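You operate a simulated robot arm through the tools that you are given. There is no shell and no other tool. Be economical: measure what you need, move in short steps, check, and stop when the job is done.

You are at the controls of a simulated two-armed robot. One attempt, no reset.

## Task
Put the blue job card on the low shelf of the side table. Take the cap off the orange-cap tray bottle and lay it down on the top of the grey cart. Take the green set point card on the top of the grey cart and put it away on the top of the warm box. Put the check bottle labelled "647" from the top of the grey cart on the low shelf over the brown drawers and the check bottle labelled "635" on top of the narrow white carton there. Take the blank tube marked "48 g" from the top of the steel cart and put it on top of the ball of paper. Stack the wash beaker marked "72" from the top of the steel cart on top of the wash beaker labelled "71". Open the middle service drawer. Do these in any order. Set down upright: blue job card, green set point card, check bottle, blank tube.

The check looks at the end state, three seconds after you hand in, the way a careful person would. Anything else that was tipped, shoved, dropped, spilled or broken makes it a failure. Lids that push on must go on centred and level and be pressed home; caps that screw on are set level and turned clockwise until they are tight.

## Robot
Two 7-joint arms with two-finger parallel grippers on one trunk, on a base that drives. Base frame: it is fixed to the floor where the robot stands at the start and does not move with it; the origin is under the middle of the robot, x ahead of it, y to its left, z up. Units: m, rad, N and s.
The left shoulder is at the start at [-0.082, 0.119, 0.851], the right one opposite. With the tool pointing down near the work surface each hand reaches from about 0.16 to 0.58 m from the robot's upright axis, wherever it stands, measured 20 degrees to its own side. Places, roughly: ball of paper (6x6x6 cm) [4.8, 1.2, 0.8]; blank tube [4.75, 1.25, 0.75]; blue job card [0.5, -0.25, 1]; check bottle [3, 1.25, 0.75]; green set point card [3, 1.25, 0.75]; low shelf of the side table [0.6, -0.3, 0.3]; low shelf over the brown drawers [2, -3.1, 0.4]; middle service drawer [-0.7, 0.7, 0.5]; narrow white carton [2.5, 1.25, 1]; orange-cap tray bottle [2.5, 1.25, 0.75]; top of the warm box (26x22 cm) [2.06, -0.12, 1.14]; wash beaker [5.5, 1.25, 0.75]. Payload 3.43 kg a hand.
The tool frame of a hand sits at the grasp point between the pads (the TCP): z along the fingers, y along the line on which they close. The tips reach 0.03 m beyond it. Largest opening 0.094 m; finger width 0.028, thickness 0.01; the body of the gripper, 0.05 by 0.096 m, starts 0.055 m behind the TCP.
Orientation is told as [roll, pitch, yaw] about the base's x, y, z axes, in that order, counted from this pose: with the fingers straight down and closing along the base's y, the tool's x points along the base's -x, its y along +y and its z along -z.

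## Interface
- The arms move only by the tool play_rows. It takes "left_plan", "right_plan" or both (then of equal length, played together; a hand with none holds still); each is a list of rows, each an object (a shift or turn left out is 0, a gripper value left out holds the last) with "claw": the finger opening in m, from 0 to 0.094; "translation": the shift along the tool's x, y, z in m, a list of three; "dr": the turn, a rotation vector about the tool's x, y, z in rad, a list of three. In form: [{"claw": claw, "translation": [tx, ty, tz], "dr": [wx, wy, wz]}, ...]. A call has 1 to 10 rows; each row shifts and turns the commanded pose from where the row before left it, along the tool's axes as they then stand. Each row takes 0.2 s and may step no farther than 0.05 m and 0.15 rad from the row before; otherwise, or with a gripper value out of range, the whole call is refused. Where a pose cannot be reached the arm comes as near as it can. A force on the tool above 40 N (or 10 N above the force at the start of the call, whichever is more), or a blocked arm, ends the call early, and 0.2 s more pass. Each finger travels about 0.153 m/s and halts on what it meets, pressing with about 22 N; the grip force reading is that of the motor and also rises with nothing between the fingers. The clock runs only during rows and for 0.2 s after the last one: add rows that do not move to give the fingers time. It gives the time, the measured TCP pose, the force on the tool (base axes), the opening and the grip force at its end, in the units of the frame above (readings bear some noise), with the torque about the TCP (base axes, N m) and any sound that the robot's microphone picked up, and new pictures: "show" is both (left out), scene, wrist or none (wrist: the cameras of the hands that moved).
- Cameras (640 x 400 px; columns grow to the right, rows downward): "scene" is now at [0.0049, 0.0408, 1.5421]; the picture's right is [0.65, -0.76, 0.00], its down [-0.68, -0.58, -0.45] and it looks along [0.35, 0.30, -0.89] (base axes); focal length 214 px, centre (320, 200). "left" rides on the left gripper at [0.076, -0.014, -0.102] in its tool frame; the picture's right is [0.18, 0.98, 0.00], its down [-0.75, 0.14, -0.64] and it looks along [-0.63, 0.12, 0.77] (tool axes); focal length 243 px, centre (320, 200). "right" rides on the right gripper at [0.076, 0.014, -0.102] in its tool frame; the picture's right is [-0.18, 0.98, 0.00], its down [-0.75, -0.14, -0.64] and it looks along [-0.63, -0.12, 0.77] (tool axes); focal length 243 px, centre (320, 200). There is no depth. A picture from a camera that has moved, and an enlarged one, comes with that camera's place and axes in the base frame and with its lens.
- raise_lower(by): slides the trunk up (or, below 0, down) by that many m; the arms and the scene camera ride with it, the base frame stays. It gives what a move gives, with no picture.
- drive_base(legs): drives the robot by 1 to 6 legs, each [ahead, left, turn to the left] in m, m and rad, along the robot's own axes; the way and the turn of a leg run together, so that a leg with both is an arc; at most 1.5 m and 3.142 rad a leg. The arms and the cameras ride along, it lands a little off, and it stops where it bumps. It gives what a move gives, and a new picture of the scene camera.
- head_to(pan, tilt): turns the head with the scene camera to pan (to the left, within 2.496 rad either way) and tilt (down, from -0.506 to 1.204), counted from straight ahead of the robot. It gives what a move gives, and a new picture of the scene camera.
- zoom(camera, box): a new picture of the part [left, top, right, bottom] of that camera's present view, enlarged. The clock stands still meanwhile.
- job_done(): hands the job in; it is judged then, once.

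Work in short steps. Places have to be worked out from the pictures, the camera data and where the tool is seen: move nearer, look again, correct. Check each grasp and each placing, and mend what went wrong. You have 207 turns and 260 pictures in all, those below and enlarged ones among them. Open the grippers and draw the arms clear of the work before you hand the job in, unless the task says otherwise; then end with one line.

The tools are called after "Emit:" as a command line: name --argument value ..., lists and objects as JSON in quotes. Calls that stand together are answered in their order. play_rows: Moves the arms, as the interface text tells. Its arguments: {"type":"object","properties":{"left_plan":{"type":"array","items":{"type":"object","properties":{"claw":{"type":"number"},"translation":{"type":"array","items":{"type":"number"}},"dr":{"type":"array","items":{"type":"number"}}}}},"right_plan":{"type":"array","items":{"type":"object","properties":{"claw":{"type":"number"},"translation":{"type":"array","items":{"type":"number"}},"dr":{"type":"array","items":{"type":"number"}}}}},"show":{"type":"string","enum":["both","scene","wrist","none"]}},"required":[]} The other tools are called the same way: raise_lower (by) slides the trunk up or down; drive_base (legs) drives the base; head_to (pan, tilt) turns the head that bears the scene camera; zoom (camera, box) takes an enlarged picture of a part of a camera's view; job_done () hands the job in.

At the start:

```text
clock: 0.0
left_position: [0.2417, 0.3559, 1.2384]
left_tcp_rot: [0.0, 0.0, -0.002]
left_contact_force: [0.2, -0.2, -0.9]
left_torque: [0.01, 0.0, -0.01]
left_width: 0.0939
left_gripper_force: 0.0
right_position: [0.2944, 0.0448, 1.1777]
right_tcp_rot: [-0.001, 0.0, -0.001]
right_contact_force: [-0.7, 0.6, -0.2]
right_torque: [-0.01, 0.03, -0.01]
right_width: 0.0939
right_gripper_force: 0.0
trunk travel left (down, up): [-0.275, 0.06]
robot x, y, heading: [0.0006, 0.0027, 0.002]
head pan, tilt: [0.707, 1.098]
```

scene: 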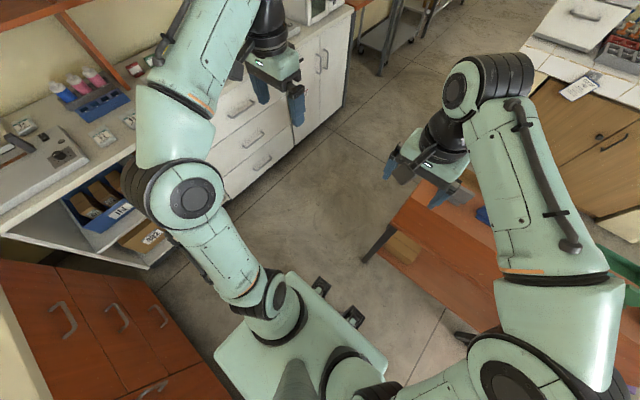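
right: 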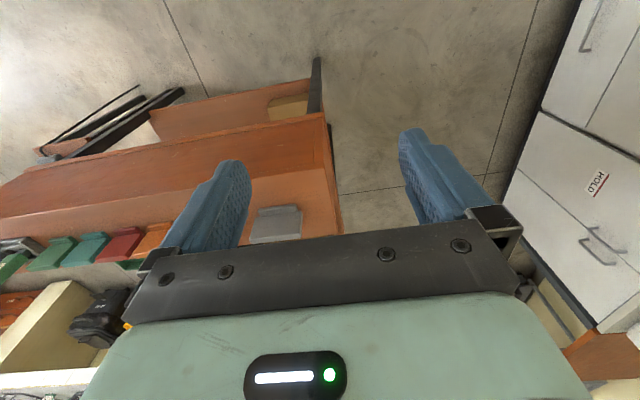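
left: 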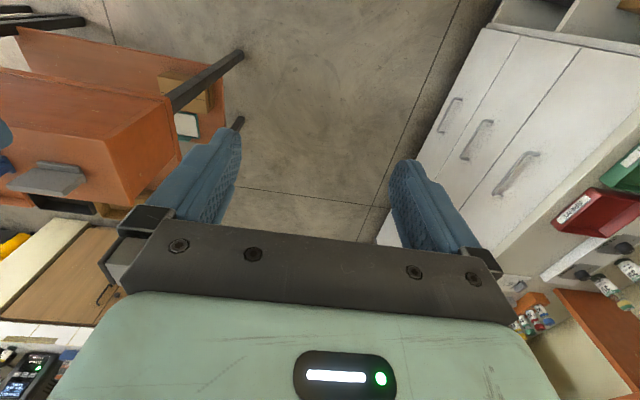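

I start by looking around with the head: first to the right, where the side table and the blue card should be.

Emit:
head_to --pan -0.5 --tilt 0.8

Emit:
head_to --pan 0.3 --tilt 0.3

Emit:
head_to --pan 2.2 --tilt 0.8

```text
clock: 1.4
left_position: [0.2418, 0.3556, 1.2387]
left_tcp_rot: [0.0, 0.0, -0.001]
left_contact_force: [-0.3, 0.2, 0.4]
left_torque: [0.01, 0.03, 0.03]
left_width: 0.094
left_gripper_force: 0.0
right_position: [0.2937, 0.0452, 1.1776]
right_tcp_rot: [0.0, 0.001, -0.002]
right_contact_force: [-0.5, 0.4, -0.3]
right_torque: [0.03, -0.01, -0.01]
right_width: 0.0941
right_gripper_force: 0.0
trunk travel left (down, up): [-0.275, 0.06]
robot x, y, heading: [0.0025, -0.0011, 0.002]
head pan, tilt: [-0.499, 0.799]
camera scene: at [0.0277, -0.0387, 1.5638], right [-0.48, -0.88, 0.0], down [-0.63, 0.34, -0.7], along [0.61, -0.33, -0.72], focal length 214 px, centre (320, 200)
```

scene: 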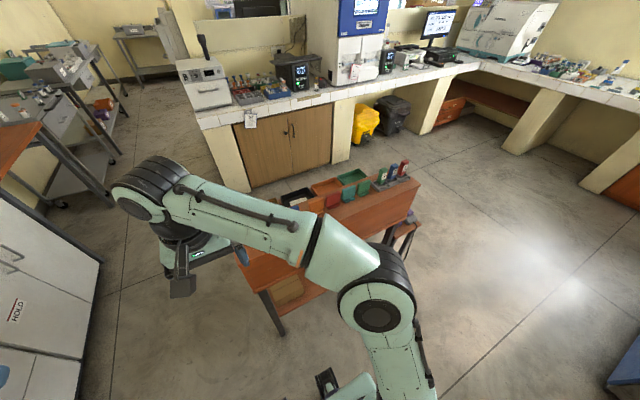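

```text
clock: 2.5
left_position: [0.2421, 0.3542, 1.2379]
left_tcp_rot: [-0.001, 0.001, 0.0]
left_contact_force: [0.2, -0.2, 0.9]
left_torque: [0.0, -0.02, 0.0]
left_width: 0.0943
left_gripper_force: 0.2
right_position: [0.2944, 0.0455, 1.178]
right_tcp_rot: [-0.001, 0.0, 0.0]
right_contact_force: [0.3, 0.2, 0.0]
right_torque: [0.0, 0.01, -0.02]
right_width: 0.0939
right_gripper_force: 0.0
trunk travel left (down, up): [-0.275, 0.06]
robot x, y, heading: [-0.002, 0.0054, 0.002]
head pan, tilt: [0.3, 0.3]
camera scene: at [0.046, 0.0273, 1.6081], right [0.29, -0.96, 0.0], down [-0.28, -0.09, -0.96], along [0.91, 0.28, -0.3], focal length 214 px, centre (320, 200)
```

scene: 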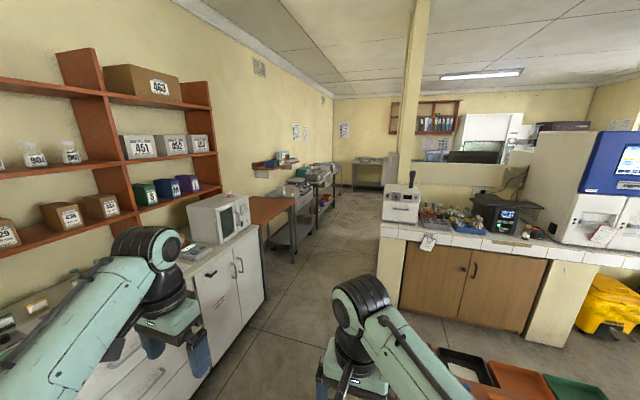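

```text
clock: 4.4
left_position: [0.2415, 0.3557, 1.2385]
left_tcp_rot: [-0.001, 0.0, -0.001]
left_contact_force: [-0.3, 0.0, -0.2]
left_torque: [-0.04, -0.01, 0.0]
left_width: 0.0938
left_gripper_force: 0.1
right_position: [0.2943, 0.045, 1.1769]
right_tcp_rot: [0.0, 0.001, -0.001]
right_contact_force: [0.3, 0.2, 0.2]
right_torque: [-0.01, 0.03, -0.01]
right_width: 0.0942
right_gripper_force: 0.0
trunk travel left (down, up): [-0.275, 0.06]
robot x, y, heading: [-0.0, 0.0016, 0.001]
head pan, tilt: [2.201, 0.799]
camera scene: at [-0.0907, 0.065, 1.5638], right [0.81, 0.59, 0.0], down [0.42, -0.58, -0.7], along [-0.41, 0.56, -0.72], focal length 214 px, centre (320, 200)
```

scene: 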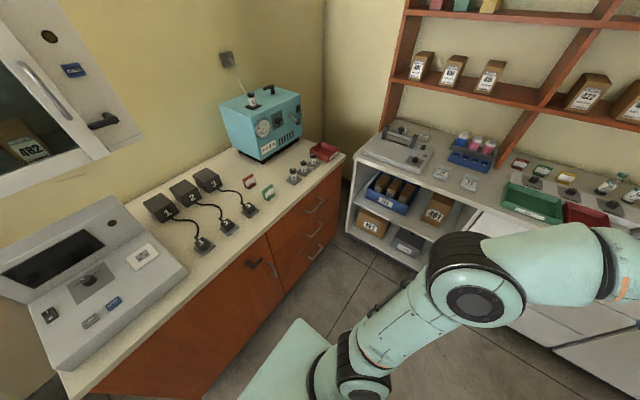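

I need to see the side table close up, so I tilt the head that way and zoom in.

Emit:
head_to --pan -0.5 --tilt 0.9

Emit:
zoom --camera "scene" --box '[220, 120, 460, 320]'

```text
clock: 6.8
left_position: [0.2409, 0.3544, 1.2388]
left_tcp_rot: [-0.001, -0.001, 0.001]
left_contact_force: [-1.3, 0.5, -1.1]
left_torque: [-0.01, 0.0, 0.01]
left_width: 0.0942
left_gripper_force: 0.0
right_position: [0.2927, 0.0458, 1.1773]
right_tcp_rot: [0.001, 0.001, 0.0]
right_contact_force: [0.0, -0.1, -0.1]
right_torque: [0.05, -0.03, -0.02]
right_width: 0.0941
right_gripper_force: 0.1
trunk travel left (down, up): [-0.275, 0.06]
robot x, y, heading: [-0.0071, 0.0003, 0.003]
head pan, tilt: [-0.499, 0.901]
camera scene: at [0.0231, -0.0363, 1.5559], right [-0.48, -0.88, 0.0], down [-0.69, 0.37, -0.62], along [0.55, -0.3, -0.78], focal length 214 px, centre (320, 200)
```

scene: 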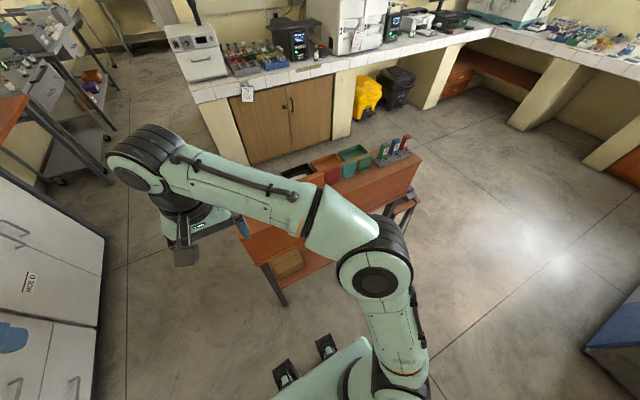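

```text
2.00 times, centred on (340, 220) of scene
camera zoom: at [0.0231, -0.0363, 1.5559], right [-0.48, -0.88, 0.0], down [-0.69, 0.37, -0.62], along [0.55, -0.3, -0.78], focal length 429 px, centre (280, 160)
```

zoom: 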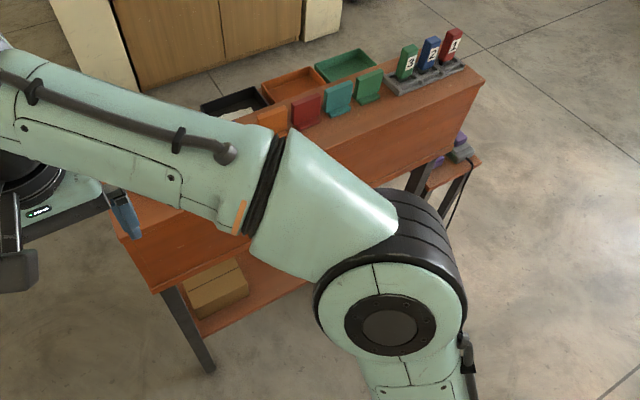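

The right arm hides the table. I turn the robot left and look right past it.

Emit:
drive_base --legs '[[0, 0, 0.8]]'

Emit:
head_to --pan -1.3 --tilt 0.8

```text
clock: 9.3
left_position: [-0.0854, 0.4215, 1.2375]
left_tcp_rot: [-0.001, 0.001, 0.799]
left_contact_force: [-0.2, -0.2, 0.7]
left_torque: [0.0, 0.02, -0.05]
left_width: 0.0941
left_gripper_force: 0.0
right_position: [0.1729, 0.2416, 1.1769]
right_tcp_rot: [0.001, 0.001, 0.798]
right_contact_force: [0.2, -0.3, -0.5]
right_torque: [-0.01, 0.01, -0.01]
right_width: 0.094
right_gripper_force: 0.1
trunk travel left (down, up): [-0.275, 0.06]
robot x, y, heading: [0.0001, -0.001, 0.799]
head pan, tilt: [-0.499, 0.901]
camera scene: at [0.0422, -0.0095, 1.5559], right [0.29, -0.96, 0.0], down [-0.75, -0.23, -0.62], along [0.59, 0.18, -0.78], focal length 214 px, centre (320, 200)
```

scene: 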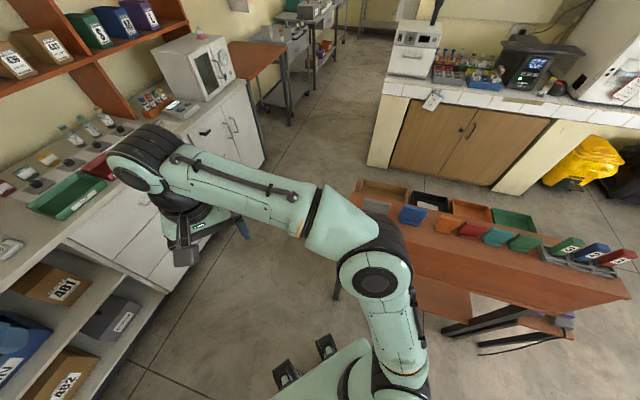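

```text
clock: 10.4
left_position: [-0.0867, 0.421, 1.2386]
left_tcp_rot: [0.001, 0.0, 0.8]
left_contact_force: [0.8, 1.0, 0.2]
left_torque: [0.02, 0.03, 0.01]
left_width: 0.0938
left_gripper_force: 0.1
right_position: [0.172, 0.2424, 1.1773]
right_tcp_rot: [0.001, 0.0, 0.798]
right_contact_force: [-0.1, -0.3, -0.5]
right_torque: [0.01, -0.01, 0.01]
right_width: 0.094
right_gripper_force: 0.0
trunk travel left (down, up): [-0.275, 0.06]
robot x, y, heading: [-0.0005, 0.0044, 0.796]
head pan, tilt: [-1.3, 0.799]
camera scene: at [0.0409, -0.0704, 1.5638], right [-0.48, -0.88, 0.0], down [-0.63, 0.34, -0.7], along [0.61, -0.33, -0.72], focal length 214 px, centre (320, 200)
```

scene: 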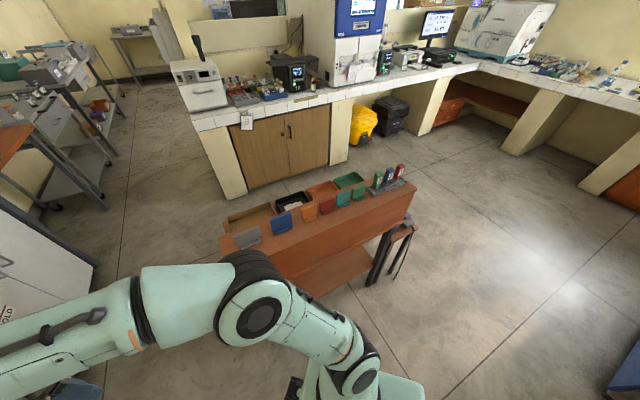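

Now the row of cards is visible: grey, blue, orange, red, teal, green. I zoom in.

Emit:
zoom --camera "scene" --box '[200, 150, 430, 294]'

Emit:
zoom --camera "scene" --box '[215, 190, 335, 265]'

```text
2.78 times, centred on (315, 222) of scene
camera zoom: at [0.0409, -0.0704, 1.5638], right [-0.48, -0.88, 0.0], down [-0.63, 0.34, -0.7], along [0.61, -0.33, -0.72], focal length 596 px, centre (334, 139)
```

zoom: 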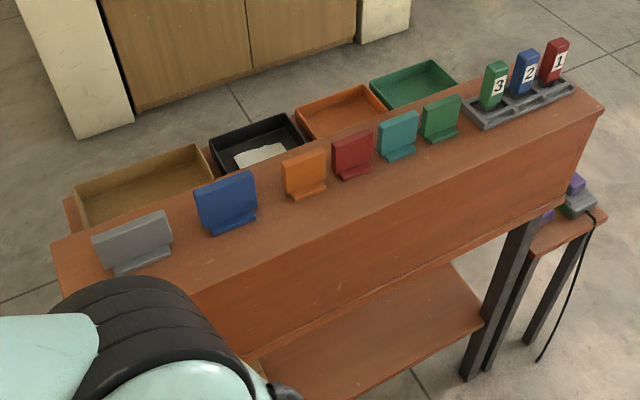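

```text
5.33 times, centred on (275, 228) of scene
camera zoom: at [0.0409, -0.0704, 1.5638], right [-0.48, -0.88, 0.0], down [-0.63, 0.34, -0.7], along [0.61, -0.33, -0.72], focal length 1144 px, centre (560, 53)
```

zoom: 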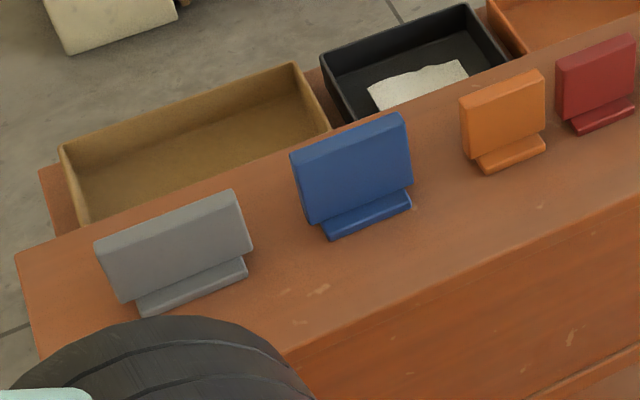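

The blue card stands on the rack at about x 0.49, y -0.17, z about 0.95, facing the robot, with roughly 4 cm gaps either side. I turn back to heading 0, then tilt the right hand 45° so the fingers point forward and down.

Emit:
drive_base --legs '[[0, 0, -0.8]]'

Emit:
play_rows --right_plan '[{"translation": [0.03, -0.03, -0.01], "dr": [0, -0.13, 0]}, {"translation": [0.03, -0.03, -0.01], "dr": [0, -0.13, 0]}, {"translation": [0.03, -0.03, -0.01], "dr": [0, -0.13, 0]}, {"translation": [0, -0.03, -0.01], "dr": [0, -0.13, 0]}, {"translation": [0, -0.03, -0.01], "dr": [0, -0.13, 0]}, {"translation": [0, -0.03, 0], "dr": [0, -0.13, 0]}]'

```text
clock: 12.9
left_position: [0.2435, 0.3545, 1.238]
left_tcp_rot: [0.002, -0.001, -0.008]
left_contact_force: [-0.6, 0.1, 0.2]
left_torque: [-0.01, 0.01, 0.0]
left_width: 0.0941
left_gripper_force: 0.3
right_position: [0.2944, 0.0438, 1.1768]
right_tcp_rot: [0.0, 0.0, -0.008]
right_contact_force: [-1.3, 0.6, 0.2]
right_torque: [0.01, -0.03, 0.0]
right_width: 0.0939
right_gripper_force: 0.2
trunk travel left (down, up): [-0.275, 0.06]
robot x, y, heading: [0.0007, -0.001, -0.004]
head pan, tilt: [-1.3, 0.799]
camera scene: at [-0.0221, -0.0777, 1.5638], right [-0.97, -0.26, 0.0], down [-0.19, 0.69, -0.7], along [0.18, -0.67, -0.72], focal length 214 px, centre (320, 200)
```

scene: 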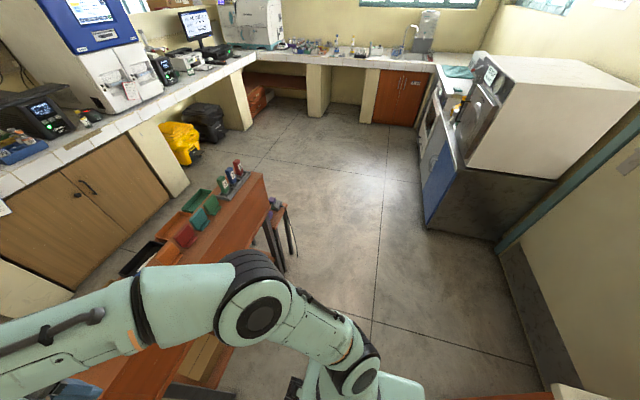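

```text
clock: 14.3
left_position: [0.2438, 0.3536, 1.2393]
left_tcp_rot: [0.0, 0.0, -0.006]
left_contact_force: [0.0, -1.3, -0.2]
left_torque: [0.02, -0.02, 0.03]
left_width: 0.0942
left_gripper_force: 0.1
right_position: [0.1912, -0.1364, 1.2137]
right_tcp_rot: [0.0, -0.782, -0.006]
right_contact_force: [0.0, -0.3, 0.6]
right_torque: [-0.01, -0.03, -0.01]
right_width: 0.0937
right_gripper_force: 0.0
trunk travel left (down, up): [-0.275, 0.06]
robot x, y, heading: [0.0021, -0.001, -0.011]
head pan, tilt: [-1.3, 0.799]
camera scene: at [-0.0233, -0.0786, 1.5637], right [-0.97, -0.26, 0.0], down [-0.19, 0.69, -0.7], along [0.18, -0.67, -0.72], focal length 214 px, centre (320, 200)
camera right: at [0.0645, -0.1211, 1.2325], right [0.14, 0.98, 0.13], down [0.08, -0.14, 0.99], along [0.99, -0.12, -0.1], focal length 243 px, centre (320, 200)
```

scene: 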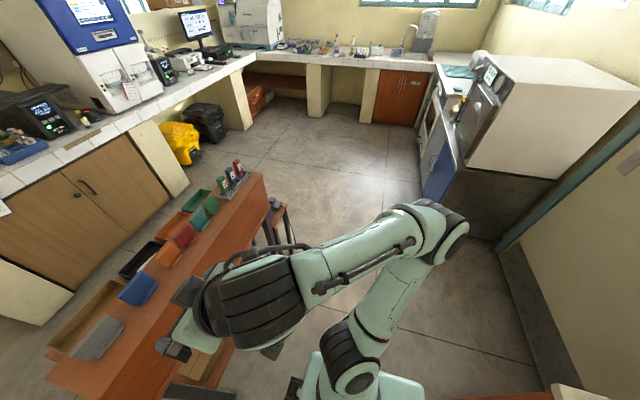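
right: 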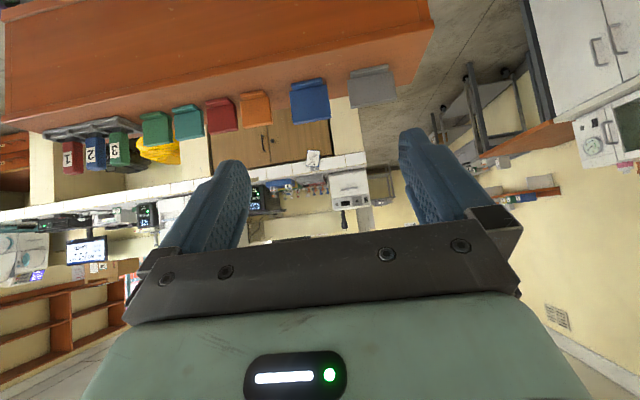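

Triangulating the two views puts the blue card at about (0.475, -0.162), with its base at z 0.985 and top at 1.05, and a width of about 6.5 cm. I move to a standoff along the 45° approach line.

Emit:
play_rows --right_plan '[{"translation": [-0.012, -0.0043, 0.038]}, {"translation": [-0.012, -0.0043, 0.038]}, {"translation": [-0.012, -0.0043, 0.038]}, {"translation": [-0.012, -0.0043, 0.038]}, {"translation": [-0.012, -0.0043, 0.038]}, {"translation": [-0.012, -0.0043, 0.034]}]'

```text
clock: 15.7
left_position: [0.2456, 0.3548, 1.2383]
left_tcp_rot: [0.001, -0.001, -0.008]
left_contact_force: [0.3, 0.6, 0.3]
left_torque: [-0.01, 0.01, 0.03]
left_width: 0.094
left_gripper_force: 0.0
right_position: [0.4026, -0.164, 1.1045]
right_tcp_rot: [0.002, -0.782, -0.005]
right_contact_force: [-0.1, -0.2, 0.0]
right_torque: [0.03, 0.04, 0.01]
right_width: 0.0942
right_gripper_force: 0.2
trunk travel left (down, up): [-0.275, 0.06]
robot x, y, heading: [-0.0032, -0.0028, -0.006]
head pan, tilt: [-1.3, 0.799]
camera scene: at [-0.021, -0.0779, 1.5638], right [-0.97, -0.26, 0.0], down [-0.19, 0.69, -0.7], along [0.18, -0.67, -0.72], focal length 214 px, centre (320, 200)
camera right: at [0.2762, -0.1483, 1.1242], right [0.14, 0.98, 0.13], down [0.08, -0.14, 0.99], along [0.99, -0.12, -0.1], focal length 243 px, centre (320, 200)
```

scene: 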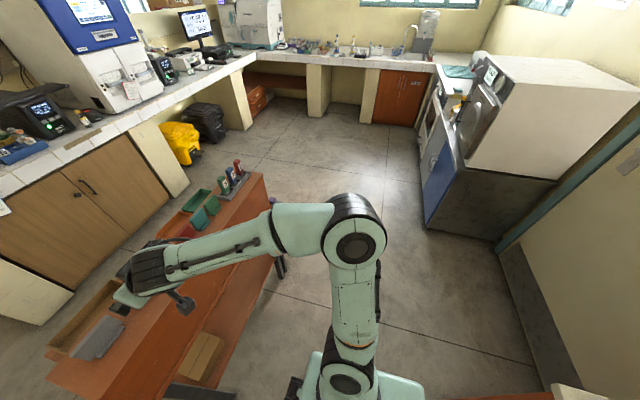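
right: 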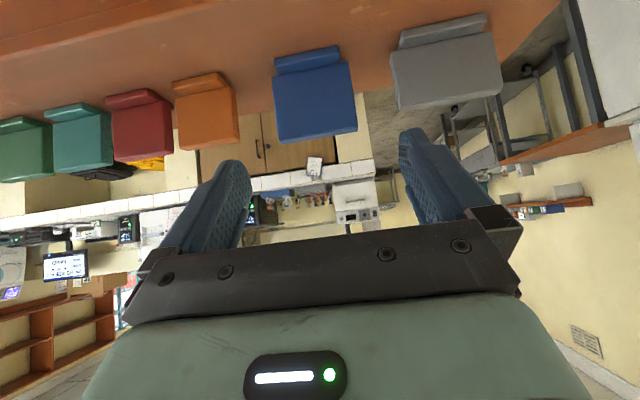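

The card centre is at y -0.168 and the plate at x about 0.485, with gaps of about 3 cm to its neighbours. I narrow the opening to 0.086, slide in and close.

Emit:
play_rows --right_plan '[{"claw": 0.086, "translation": [-0.0067, -0.004, 0.0]}, {"translation": [0, 0, 0.03]}, {"translation": [0, 0, 0.03]}, {"translation": [0, 0, 0.03]}, {"translation": [0, 0, 0.019]}, {}]' --show "wrist"

```text
clock: 17.1
left_position: [0.2434, 0.3535, 1.2388]
left_tcp_rot: [-0.001, 0.0, -0.007]
left_contact_force: [0.0, 0.2, -0.5]
left_torque: [-0.02, -0.02, 0.04]
left_width: 0.0943
left_gripper_force: 0.1
right_position: [0.481, -0.1689, 1.0313]
right_tcp_rot: [0.0, -0.78, -0.008]
right_contact_force: [0.3, -0.5, 0.3]
right_torque: [-0.03, 0.02, 0.02]
right_width: 0.0861
right_gripper_force: 0.1
trunk travel left (down, up): [-0.275, 0.06]
robot x, y, heading: [0.0022, 0.0001, -0.007]
head pan, tilt: [-1.3, 0.799]
camera right: at [0.3553, -0.1525, 1.052], right [0.14, 0.98, 0.13], down [0.08, -0.14, 0.99], along [0.99, -0.12, -0.1], focal length 243 px, centre (320, 200)
```

right: 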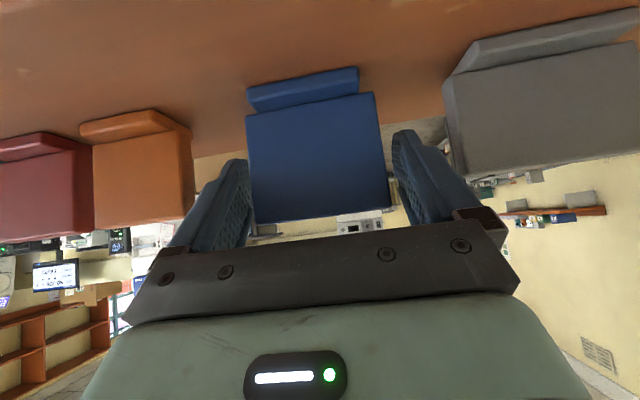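

The card sits between the pads, with the plate about 7 mm beyond the TCP. I nudge forward and close.

Emit:
play_rows --right_plan '[{"translation": [-0.0057, 0.0, 0.0057]}, {"claw": 0.05}, {}, {}]' --show "wrist"

```text
clock: 18.1
left_position: [0.245, 0.3531, 1.2388]
left_tcp_rot: [-0.001, 0.0, -0.007]
left_contact_force: [-1.0, -0.3, -0.4]
left_torque: [-0.01, 0.0, -0.01]
left_width: 0.094
left_gripper_force: 0.0
right_position: [0.4893, -0.1676, 1.0314]
right_tcp_rot: [0.001, -0.78, -0.007]
right_contact_force: [-0.4, -0.4, -0.5]
right_torque: [0.01, 0.0, -0.04]
right_width: 0.0732
right_gripper_force: 21.8
trunk travel left (down, up): [-0.275, 0.06]
robot x, y, heading: [-0.0033, -0.0041, -0.008]
head pan, tilt: [-1.3, 0.799]
camera right: at [0.3632, -0.1524, 1.052], right [0.14, 0.98, 0.13], down [0.08, -0.14, 0.99], along [0.99, -0.12, -0.1], focal length 243 px, centre (320, 200)
```

right: 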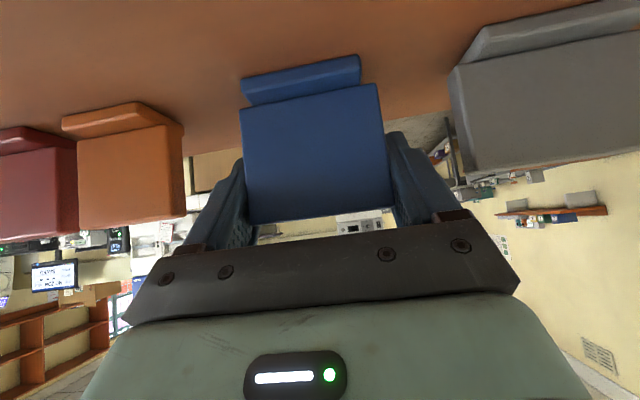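

Gripped at a width of 0.073. I lift it, then draw back clear of the rack.

Emit:
play_rows --right_plan '[{"translation": [-0.0212, 0, -0.0212]}, {"translation": [-0.0212, 0, -0.0212]}, {"translation": [-0.0212, 0, -0.0212]}, {"translation": [0.03, 0, -0.03]}, {"translation": [0.03, 0, -0.03]}, {"translation": [0.03, 0, -0.03]}, {"translation": [0.03, 0, -0.03]}, {"translation": [0.03, 0, -0.03]}]' --show "wrist"

Emit:
raise_lower --by -0.25

Emit:
head_to --pan -0.3 --tilt 0.7

```text
clock: 19.9
left_position: [0.2436, 0.3537, 1.2388]
left_tcp_rot: [0.001, -0.001, -0.008]
left_contact_force: [-1.6, -0.1, -0.2]
left_torque: [0.0, -0.01, 0.0]
left_width: 0.0941
left_gripper_force: 0.0
right_position: [0.275, -0.167, 1.1233]
right_tcp_rot: [0.0, -0.778, -0.008]
right_contact_force: [-0.7, -1.0, 0.0]
right_torque: [-0.01, 0.0, -0.01]
right_width: 0.0732
right_gripper_force: 21.9
trunk travel left (down, up): [-0.275, 0.06]
robot x, y, heading: [0.0013, -0.0019, -0.008]
head pan, tilt: [-1.3, 0.799]
camera right: at [0.1502, -0.1503, 1.1422], right [0.14, 0.98, 0.13], down [0.08, -0.14, 0.99], along [0.99, -0.12, -0.1], focal length 243 px, centre (320, 200)
```

right: 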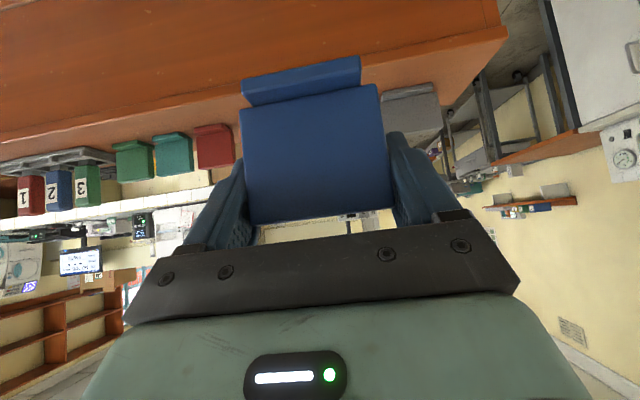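

```text
clock: 22.5
left_position: [0.2445, 0.3535, 0.9881]
left_tcp_rot: [0.0, 0.0, -0.006]
left_contact_force: [0.9, 0.1, 0.6]
left_torque: [0.0, 0.02, 0.0]
left_width: 0.0943
left_gripper_force: 0.0
right_position: [0.2779, -0.1665, 0.8735]
right_tcp_rot: [0.0, -0.778, -0.009]
right_contact_force: [-0.2, -0.5, -0.5]
right_torque: [0.0, 0.03, 0.01]
right_width: 0.0731
right_gripper_force: 21.9
trunk travel left (down, up): [-0.025, 0.31]
robot x, y, heading: [0.001, -0.0005, -0.012]
head pan, tilt: [-1.3, 0.799]
```

```text
clock: 23.8
left_position: [0.2432, 0.3531, 0.9889]
left_tcp_rot: [0.003, 0.0, -0.007]
left_contact_force: [-0.2, 0.2, 0.1]
left_torque: [-0.02, 0.01, 0.0]
left_width: 0.0939
left_gripper_force: 0.1
right_position: [0.2782, -0.1662, 0.8725]
right_tcp_rot: [0.001, -0.779, -0.006]
right_contact_force: [-0.5, -0.8, -1.0]
right_torque: [0.04, 0.03, -0.01]
right_width: 0.0734
right_gripper_force: 22.1
trunk travel left (down, up): [-0.025, 0.31]
robot x, y, heading: [-0.0014, 0.0002, -0.007]
head pan, tilt: [-0.3, 0.7]
camera scene: at [0.0836, -0.0259, 1.3138], right [-0.3, -0.95, 0.0], down [-0.61, 0.2, -0.76], along [0.73, -0.23, -0.64], focal length 214 px, centre (320, 200)
```

scene: 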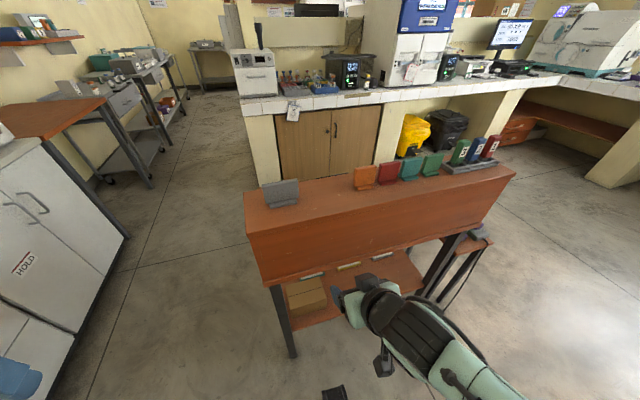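

The low shelf is under the rack, with a brown box at its left end. I bring the card straight down to z about 0.5.

Emit:
play_rows --right_plan '[{"translation": [0.035, 0, 0.035]}, {"translation": [0.035, 0, 0.035]}, {"translation": [0.035, 0, 0.035]}, {"translation": [0.035, 0, 0.035]}, {"translation": [0.035, 0, 0.035]}, {"translation": [0.035, 0, 0.035]}, {"translation": [0.035, 0, 0.035]}, {}]'

```text
clock: 25.6
left_position: [0.2435, 0.354, 0.9892]
left_tcp_rot: [0.0, 0.0, -0.007]
left_contact_force: [-0.5, 0.2, 0.3]
left_torque: [0.0, 0.0, 0.0]
left_width: 0.0941
left_gripper_force: 0.1
right_position: [0.3248, -0.1643, 0.5431]
right_tcp_rot: [-0.002, -0.778, -0.01]
right_contact_force: [-0.2, -0.6, -0.4]
right_torque: [0.0, -0.01, 0.02]
right_width: 0.0735
right_gripper_force: 22.0
right hand out of reach, approached as far as the arm can: row 3, 4, 5, 6
trunk travel left (down, up): [-0.025, 0.31]
robot x, y, heading: [-0.0006, 0.0001, -0.007]
head pan, tilt: [-0.3, 0.7]
camera scene: at [0.0836, -0.0259, 1.3139], right [-0.3, -0.95, 0.0], down [-0.61, 0.19, -0.76], along [0.73, -0.23, -0.64], focal length 214 px, centre (320, 200)
camera right: at [0.199, -0.1496, 0.5624], right [0.14, 0.98, 0.13], down [0.08, -0.14, 0.99], along [0.99, -0.12, -0.1], focal length 243 px, centre (320, 200)
```

scene: 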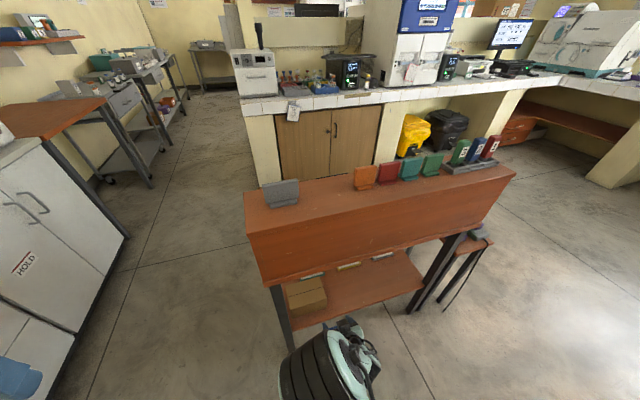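
right: 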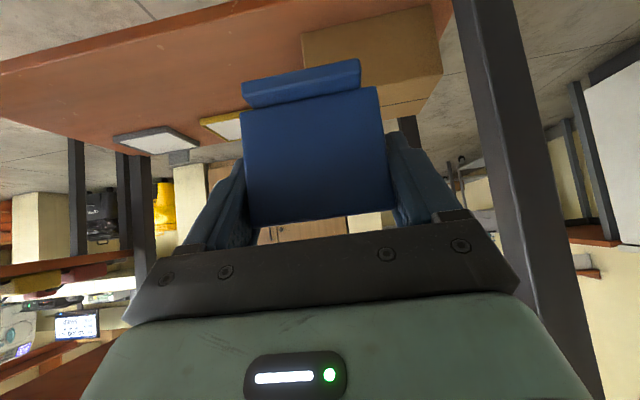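

The shelf top is at about z 0.27 with its front edge at x about 0.47, free of clutter from y -0.2 to -0.6. The hand needs more reach, so I drive 0.1 ahead and 0.12 right.

Emit:
drive_base --legs '[[0.0, -0.12, 0], [0.1, 0, 0]]'

Emit:
play_rows --right_plan '[{"translation": [0.0212, 0, 0.0212]}, {"translation": [0.0212, 0, 0.0212]}, {"translation": [0.0212, 0, 0.0212]}, {"translation": [0.0212, 0, 0.0212]}, {}]'

```text
clock: 28.0
left_position: [0.343, 0.2334, 0.9881]
left_tcp_rot: [0.0, -0.001, -0.004]
left_contact_force: [0.5, 0.2, -0.2]
left_torque: [-0.02, 0.03, 0.01]
left_width: 0.0939
left_gripper_force: 0.0
right_position: [0.4229, -0.2859, 0.5429]
right_tcp_rot: [0.001, -0.779, -0.007]
right_contact_force: [0.3, -0.6, -0.9]
right_torque: [0.02, 0.02, -0.04]
right_width: 0.0735
right_gripper_force: 22.0
trunk travel left (down, up): [-0.025, 0.31]
robot x, y, heading: [0.0975, -0.1202, -0.006]
head pan, tilt: [-0.3, 0.7]
camera scene: at [0.1835, -0.1462, 1.3138], right [-0.3, -0.95, 0.0], down [-0.61, 0.19, -0.76], along [0.73, -0.23, -0.64], focal length 214 px, centre (320, 200)
```

scene: 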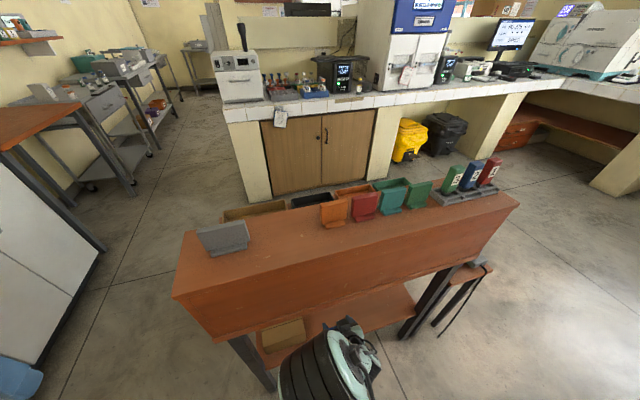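

```text
clock: 29.2
left_position: [0.3421, 0.2337, 0.9877]
left_tcp_rot: [-0.001, 0.001, -0.005]
left_contact_force: [0.0, -0.2, -0.1]
left_torque: [-0.01, 0.0, 0.0]
left_width: 0.0942
left_gripper_force: 0.0
right_position: [0.4247, -0.2851, 0.4221]
right_tcp_rot: [-0.001, -0.78, -0.008]
right_contact_force: [0.0, 1.2, -0.5]
right_torque: [0.0, 0.02, -0.03]
right_width: 0.0733
right_gripper_force: 22.1
trunk travel left (down, up): [-0.025, 0.31]
robot x, y, heading: [0.0963, -0.1215, -0.003]
head pan, tilt: [-0.3, 0.7]
camera scene: at [0.1828, -0.1462, 1.3139], right [-0.3, -0.95, 0.0], down [-0.61, 0.19, -0.76], along [0.73, -0.23, -0.64], focal length 214 px, centre (320, 200)
camera right: at [0.2976, -0.2705, 0.4422], right [0.14, 0.98, 0.13], down [0.08, -0.14, 0.99], along [0.99, -0.12, -0.1], focal length 243 px, centre (320, 200)
```

scene: 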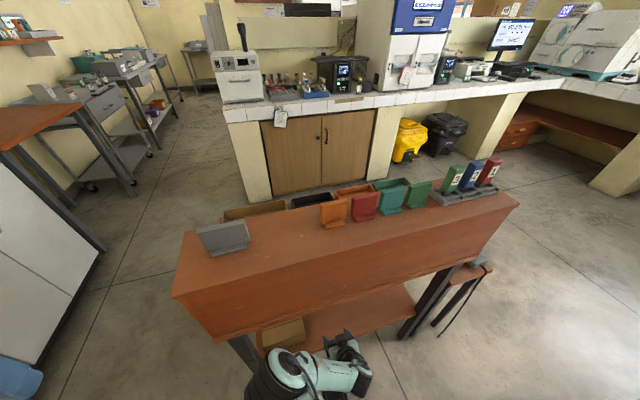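
right: 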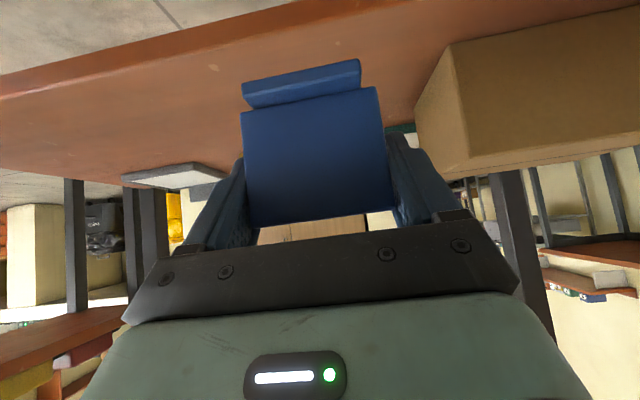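

I zoom the wrist view to measure the shelf edge precisely.

Emit:
zoom --camera "right" --box '[120, 0, 480, 225]'

Emit:
zoom --camera "scene" --box '[220, 260, 460, 400]'

```text
1.78 times, centred on (300, 112) of right
camera zoom: at [0.2976, -0.2705, 0.4422], right [0.14, 0.98, 0.13], down [0.08, -0.14, 0.99], along [0.99, -0.12, -0.1], focal length 431 px, centre (356, 356)
```

zoom: 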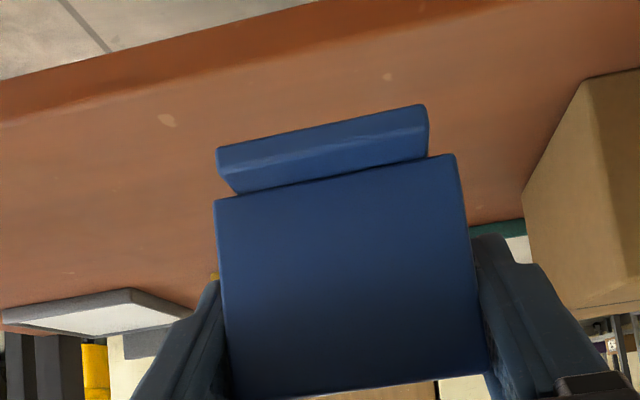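

```text
2.67 times, centred on (340, 330) of scene
camera zoom: at [0.1828, -0.1462, 1.3139], right [-0.3, -0.95, 0.0], down [-0.61, 0.19, -0.76], along [0.73, -0.23, -0.64], focal length 572 px, centre (267, -147)
```

zoom: 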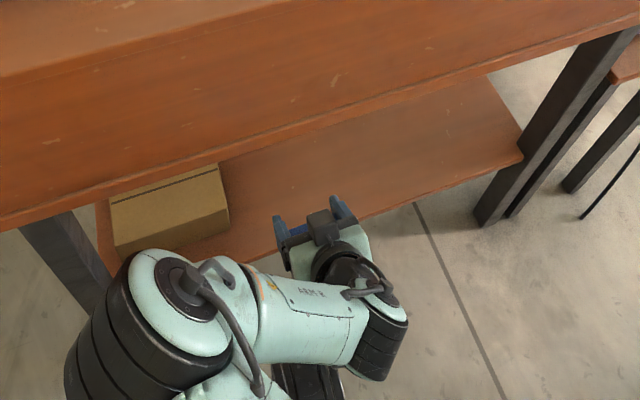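

The shelf top comes out at z about 0.31, front edge x about 0.44, back about 0.66. I move forward to x 0.53 with clearance, then down to just above the shelf.

Emit:
play_rows --right_plan '[{"translation": [-0.0248, 0, 0.0248]}, {"translation": [-0.0248, 0, 0.0248]}, {"translation": [-0.0248, 0, 0.0248]}, {"translation": [0.0127, 0, 0.0127]}, {"translation": [0.0127, 0, 0.0127]}, {}]'

```text
clock: 30.6
left_position: [0.3428, 0.2325, 0.9882]
left_tcp_rot: [-0.001, -0.001, -0.006]
left_contact_force: [0.7, 0.0, 1.2]
left_torque: [0.0, -0.01, 0.02]
left_width: 0.0939
left_gripper_force: 0.1
right_position: [0.5177, -0.2643, 0.4119]
right_tcp_rot: [0.001, -0.781, -0.007]
right_contact_force: [0.2, 0.3, -0.6]
right_torque: [0.0, -0.01, -0.03]
right_width: 0.0733
right_gripper_force: 21.7
right hand out of reach, approached as far as the arm can: row 3, 4, 5
trunk travel left (down, up): [-0.025, 0.31]
robot x, y, heading: [0.0965, -0.1228, -0.005]
head pan, tilt: [-0.3, 0.7]
camera scene: at [0.1829, -0.1462, 1.3139], right [-0.3, -0.95, 0.0], down [-0.61, 0.19, -0.76], along [0.73, -0.23, -0.64], focal length 214 px, centre (320, 200)
camera right: at [0.3914, -0.2491, 0.4316], right [0.14, 0.98, 0.13], down [0.08, -0.14, 0.99], along [0.99, -0.13, -0.1], focal length 243 px, centre (320, 200)
```

scene: 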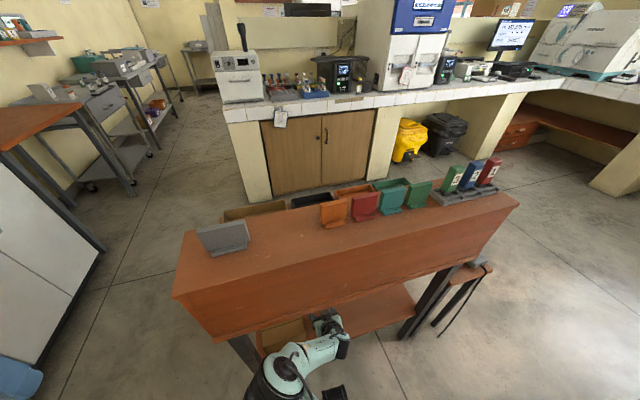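
right: 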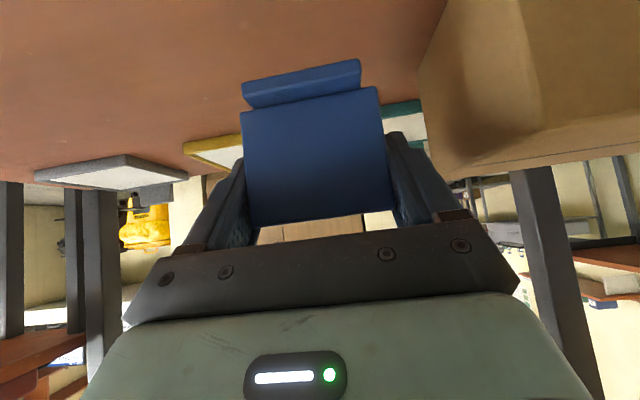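

The arm's at its reach limit, so I move the base slightly right and ahead.

Emit:
drive_base --legs '[[0.0, -0.05, 0], [0.07, 0, 0]]'

Emit:
raise_lower --by -0.02

Emit:
play_rows --right_plan '[{}]' --show "wrist"

```text
clock: 32.5
left_position: [0.4037, 0.1809, 0.9909]
left_tcp_rot: [0.001, -0.004, -0.008]
left_contact_force: [-0.1, -0.2, 0.0]
left_torque: [-0.02, 0.02, 0.0]
left_width: 0.0939
left_gripper_force: 0.0
right_position: [0.572, -0.3142, 0.4052]
right_tcp_rot: [-0.009, -0.764, 0.004]
right_contact_force: [-0.2, -0.5, -0.3]
right_torque: [-0.01, 0.0, 0.01]
right_width: 0.0738
right_gripper_force: 22.5
trunk travel left (down, up): [-0.025, 0.31]
robot x, y, heading: [0.162, -0.1689, -0.008]
head pan, tilt: [-0.3, 0.7]
stopped in leg 2: the robot was blocked; the commanded pose is now the measured one
camera scene: at [0.2426, -0.1992, 1.3141], right [-0.3, -0.95, 0.0], down [-0.61, 0.2, -0.77], along [0.73, -0.23, -0.64], focal length 214 px, centre (320, 200)
```

scene: 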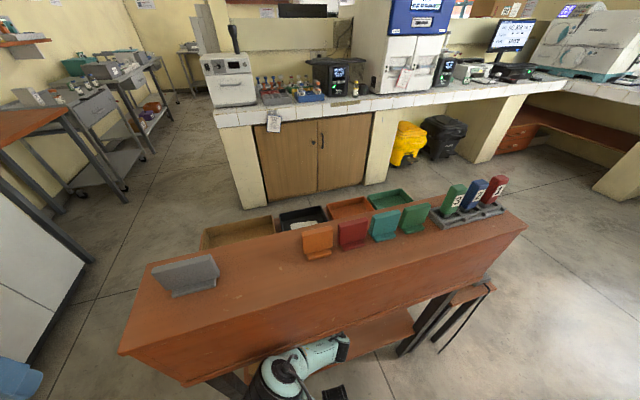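

```text
clock: 33.1
left_position: [0.4025, 0.1804, 0.9715]
left_tcp_rot: [0.001, -0.01, -0.009]
left_contact_force: [0.6, 0.2, 0.0]
left_torque: [0.01, -0.01, -0.04]
left_width: 0.0943
left_gripper_force: 0.0
right_position: [0.5737, -0.3099, 0.3939]
right_tcp_rot: [-0.005, -0.775, 0.005]
right_contact_force: [0.1, -0.7, 0.0]
right_torque: [-0.01, -0.04, 0.05]
right_width: 0.0732
right_gripper_force: 23.1
trunk travel left (down, up): [-0.005, 0.33]
robot x, y, heading: [0.1631, -0.171, -0.009]
head pan, tilt: [-0.3, 0.7]
```

```text
clock: 33.5
left_position: [0.4026, 0.1808, 0.9719]
left_tcp_rot: [0.0, -0.009, -0.008]
left_contact_force: [0.2, 0.1, 0.2]
left_torque: [0.0, 0.01, 0.03]
left_width: 0.0938
left_gripper_force: 0.0
right_position: [0.5739, -0.3107, 0.3925]
right_tcp_rot: [-0.005, -0.775, 0.005]
right_contact_force: [0.1, 0.1, 0.4]
right_torque: [-0.01, -0.02, 0.01]
right_width: 0.0733
right_gripper_force: 21.8
trunk travel left (down, up): [-0.005, 0.33]
robot x, y, heading: [0.1679, -0.1708, -0.007]
head pan, tilt: [-0.3, 0.7]
camera right: at [0.4477, -0.2955, 0.4135], right [0.13, 0.98, 0.13], down [0.09, -0.14, 0.99], along [0.99, -0.12, -0.11], focal length 243 px, centre (320, 200)
```

right: 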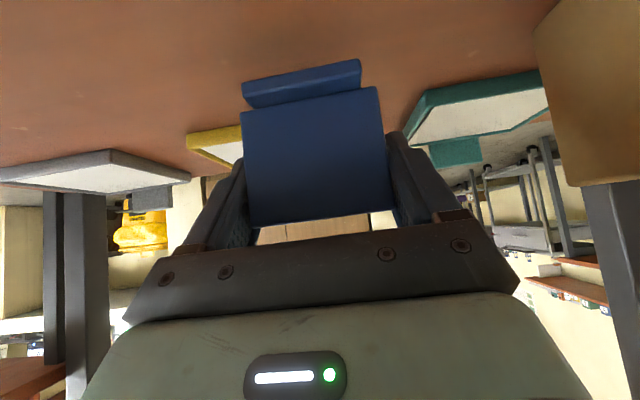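

The base touched something and stopped, but the cards still look upright. The card is over the shelf at x 0.57, with the rear items about 10 cm behind it. I lower in small steps to contact.

Emit:
play_rows --right_plan '[{"translation": [0.0105, 0, -0.0105]}, {"translation": [0.007, 0, 0.007]}, {"translation": [0.007, 0, 0.007]}, {"translation": [0.0035, 0, 0.0035]}, {}]' --show "wrist"

```text
clock: 34.7
left_position: [0.4024, 0.1787, 0.9713]
left_tcp_rot: [0.001, -0.009, -0.007]
left_contact_force: [-0.1, -0.4, 0.9]
left_torque: [0.03, -0.03, 0.0]
left_width: 0.0938
left_gripper_force: 0.0
right_position: [0.5537, -0.3023, 0.3805]
right_tcp_rot: [-0.007, -0.77, 0.006]
right_contact_force: [0.0, 0.0, 0.1]
right_torque: [0.0, -0.02, 0.0]
right_width: 0.0734
right_gripper_force: 21.6
right hand out of reach, approached as far as the arm can: row 2, 3, 4
trunk travel left (down, up): [-0.005, 0.33]
robot x, y, heading: [0.1639, -0.1706, -0.003]
head pan, tilt: [-0.3, 0.7]
camera right: at [0.4281, -0.2876, 0.4002], right [0.13, 0.98, 0.12], down [0.09, -0.14, 0.99], along [0.99, -0.12, -0.11], focal length 243 px, centre (320, 200)
```

right: 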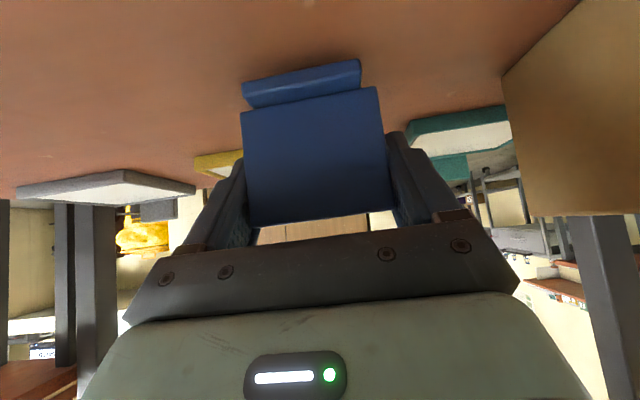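

The reach limit seems to pull the hand inboard. I back off the bump by 2 cm and shift the base right, so the hand works more in front of the robot.

Emit:
drive_base --legs '[[-0.02, 0, 0], [0.0, -0.08, 0]]'

Emit:
play_rows --right_plan '[{"translation": [0, 0.03, 0]}, {"translation": [0, 0.03, 0]}, {"translation": [0, 0.02, 0]}, {"translation": [0.007, 0, 0.007]}, {"translation": [0.0035, 0, 0.0035]}, {}]' --show "wrist"

```text
clock: 36.5
left_position: [0.3882, 0.1029, 0.969]
left_tcp_rot: [-0.001, 0.001, -0.008]
left_contact_force: [0.4, 0.5, 0.0]
left_torque: [0.01, 0.0, 0.0]
left_width: 0.0941
left_gripper_force: 0.0
right_position: [0.5353, -0.3823, 0.3753]
right_tcp_rot: [-0.01, -0.76, 0.006]
right_contact_force: [-0.5, -0.9, -0.2]
right_torque: [-0.03, 0.01, 0.01]
right_width: 0.0731
right_gripper_force: 21.8
trunk travel left (down, up): [-0.005, 0.33]
robot x, y, heading: [0.1456, -0.2502, -0.004]
head pan, tilt: [-0.3, 0.7]
camera scene: at [0.2306, -0.2764, 1.2981], right [-0.3, -0.95, 0.0], down [-0.61, 0.2, -0.76], along [0.73, -0.23, -0.64], focal length 214 px, centre (320, 200)
```

scene: 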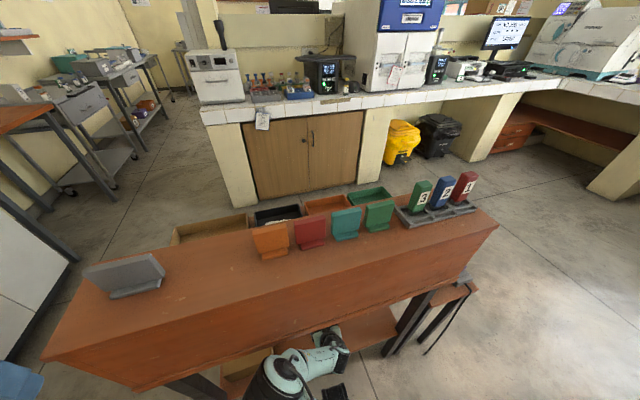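

```text
clock: 37.9
left_position: [0.3878, 0.1029, 0.9682]
left_tcp_rot: [0.0, -0.001, -0.008]
left_contact_force: [-1.0, -0.1, 0.6]
left_torque: [0.0, -0.01, 0.02]
left_width: 0.094
left_gripper_force: 0.1
right_position: [0.5367, -0.3034, 0.3618]
right_tcp_rot: [-0.008, -0.767, 0.003]
right_contact_force: [5.4, -0.5, 22.6]
right_torque: [0.14, 0.04, 0.0]
right_width: 0.0738
right_gripper_force: 21.7
trunk travel left (down, up): [-0.005, 0.33]
robot x, y, heading: [0.1435, -0.2497, -0.006]
head pan, tilt: [-0.3, 0.7]
camera right: at [0.4112, -0.2877, 0.3831], right [0.13, 0.98, 0.12], down [0.1, -0.13, 0.99], along [0.99, -0.12, -0.11], focal length 243 px, centre (320, 200)
```

right: 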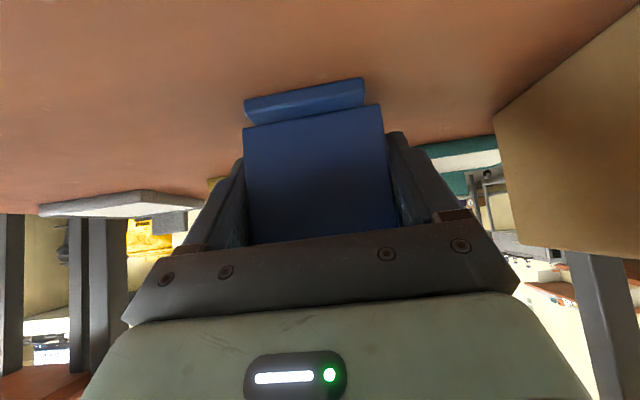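

Contact with about 22 N, so the card sits on the shelf. I relax a little, open, and back out along the fingers.

Emit:
play_rows --right_plan '[{"translation": [-0.002, 0, -0.002]}, {"claw": 0.088}, {}, {"translation": [0, 0, -0.03]}, {"translation": [0, 0, -0.03]}, {"translation": [0, 0, -0.03]}, {"translation": [0.02, 0, -0.02]}, {"translation": [0.02, 0, -0.02]}]' --show "wrist"

```text
clock: 39.7
left_position: [0.3879, 0.1026, 0.9679]
left_tcp_rot: [0.0, -0.001, -0.009]
left_contact_force: [-0.2, 0.6, 0.2]
left_torque: [0.0, -0.02, 0.0]
left_width: 0.0939
left_gripper_force: 0.1
right_position: [0.417, -0.3028, 0.4299]
right_tcp_rot: [-0.013, -0.76, 0.005]
right_contact_force: [0.0, -0.3, 0.1]
right_torque: [0.0, -0.05, 0.02]
right_width: 0.0882
right_gripper_force: 0.0
trunk travel left (down, up): [-0.005, 0.33]
robot x, y, heading: [0.1428, -0.2542, -0.003]
head pan, tilt: [-0.3, 0.7]
camera right: at [0.2909, -0.2874, 0.4515], right [0.14, 0.98, 0.12], down [0.1, -0.13, 0.99], along [0.99, -0.12, -0.12], focal length 243 px, centre (320, 200)
```

right: 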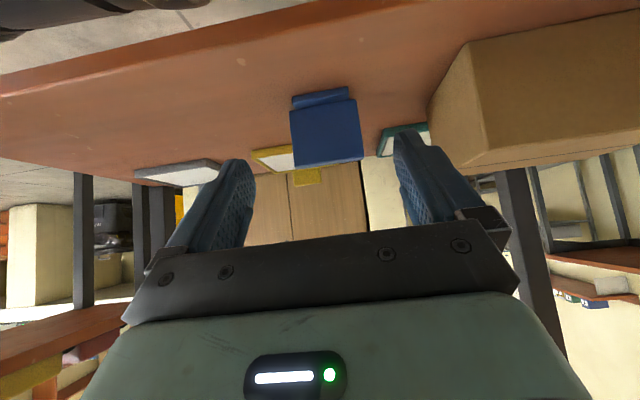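

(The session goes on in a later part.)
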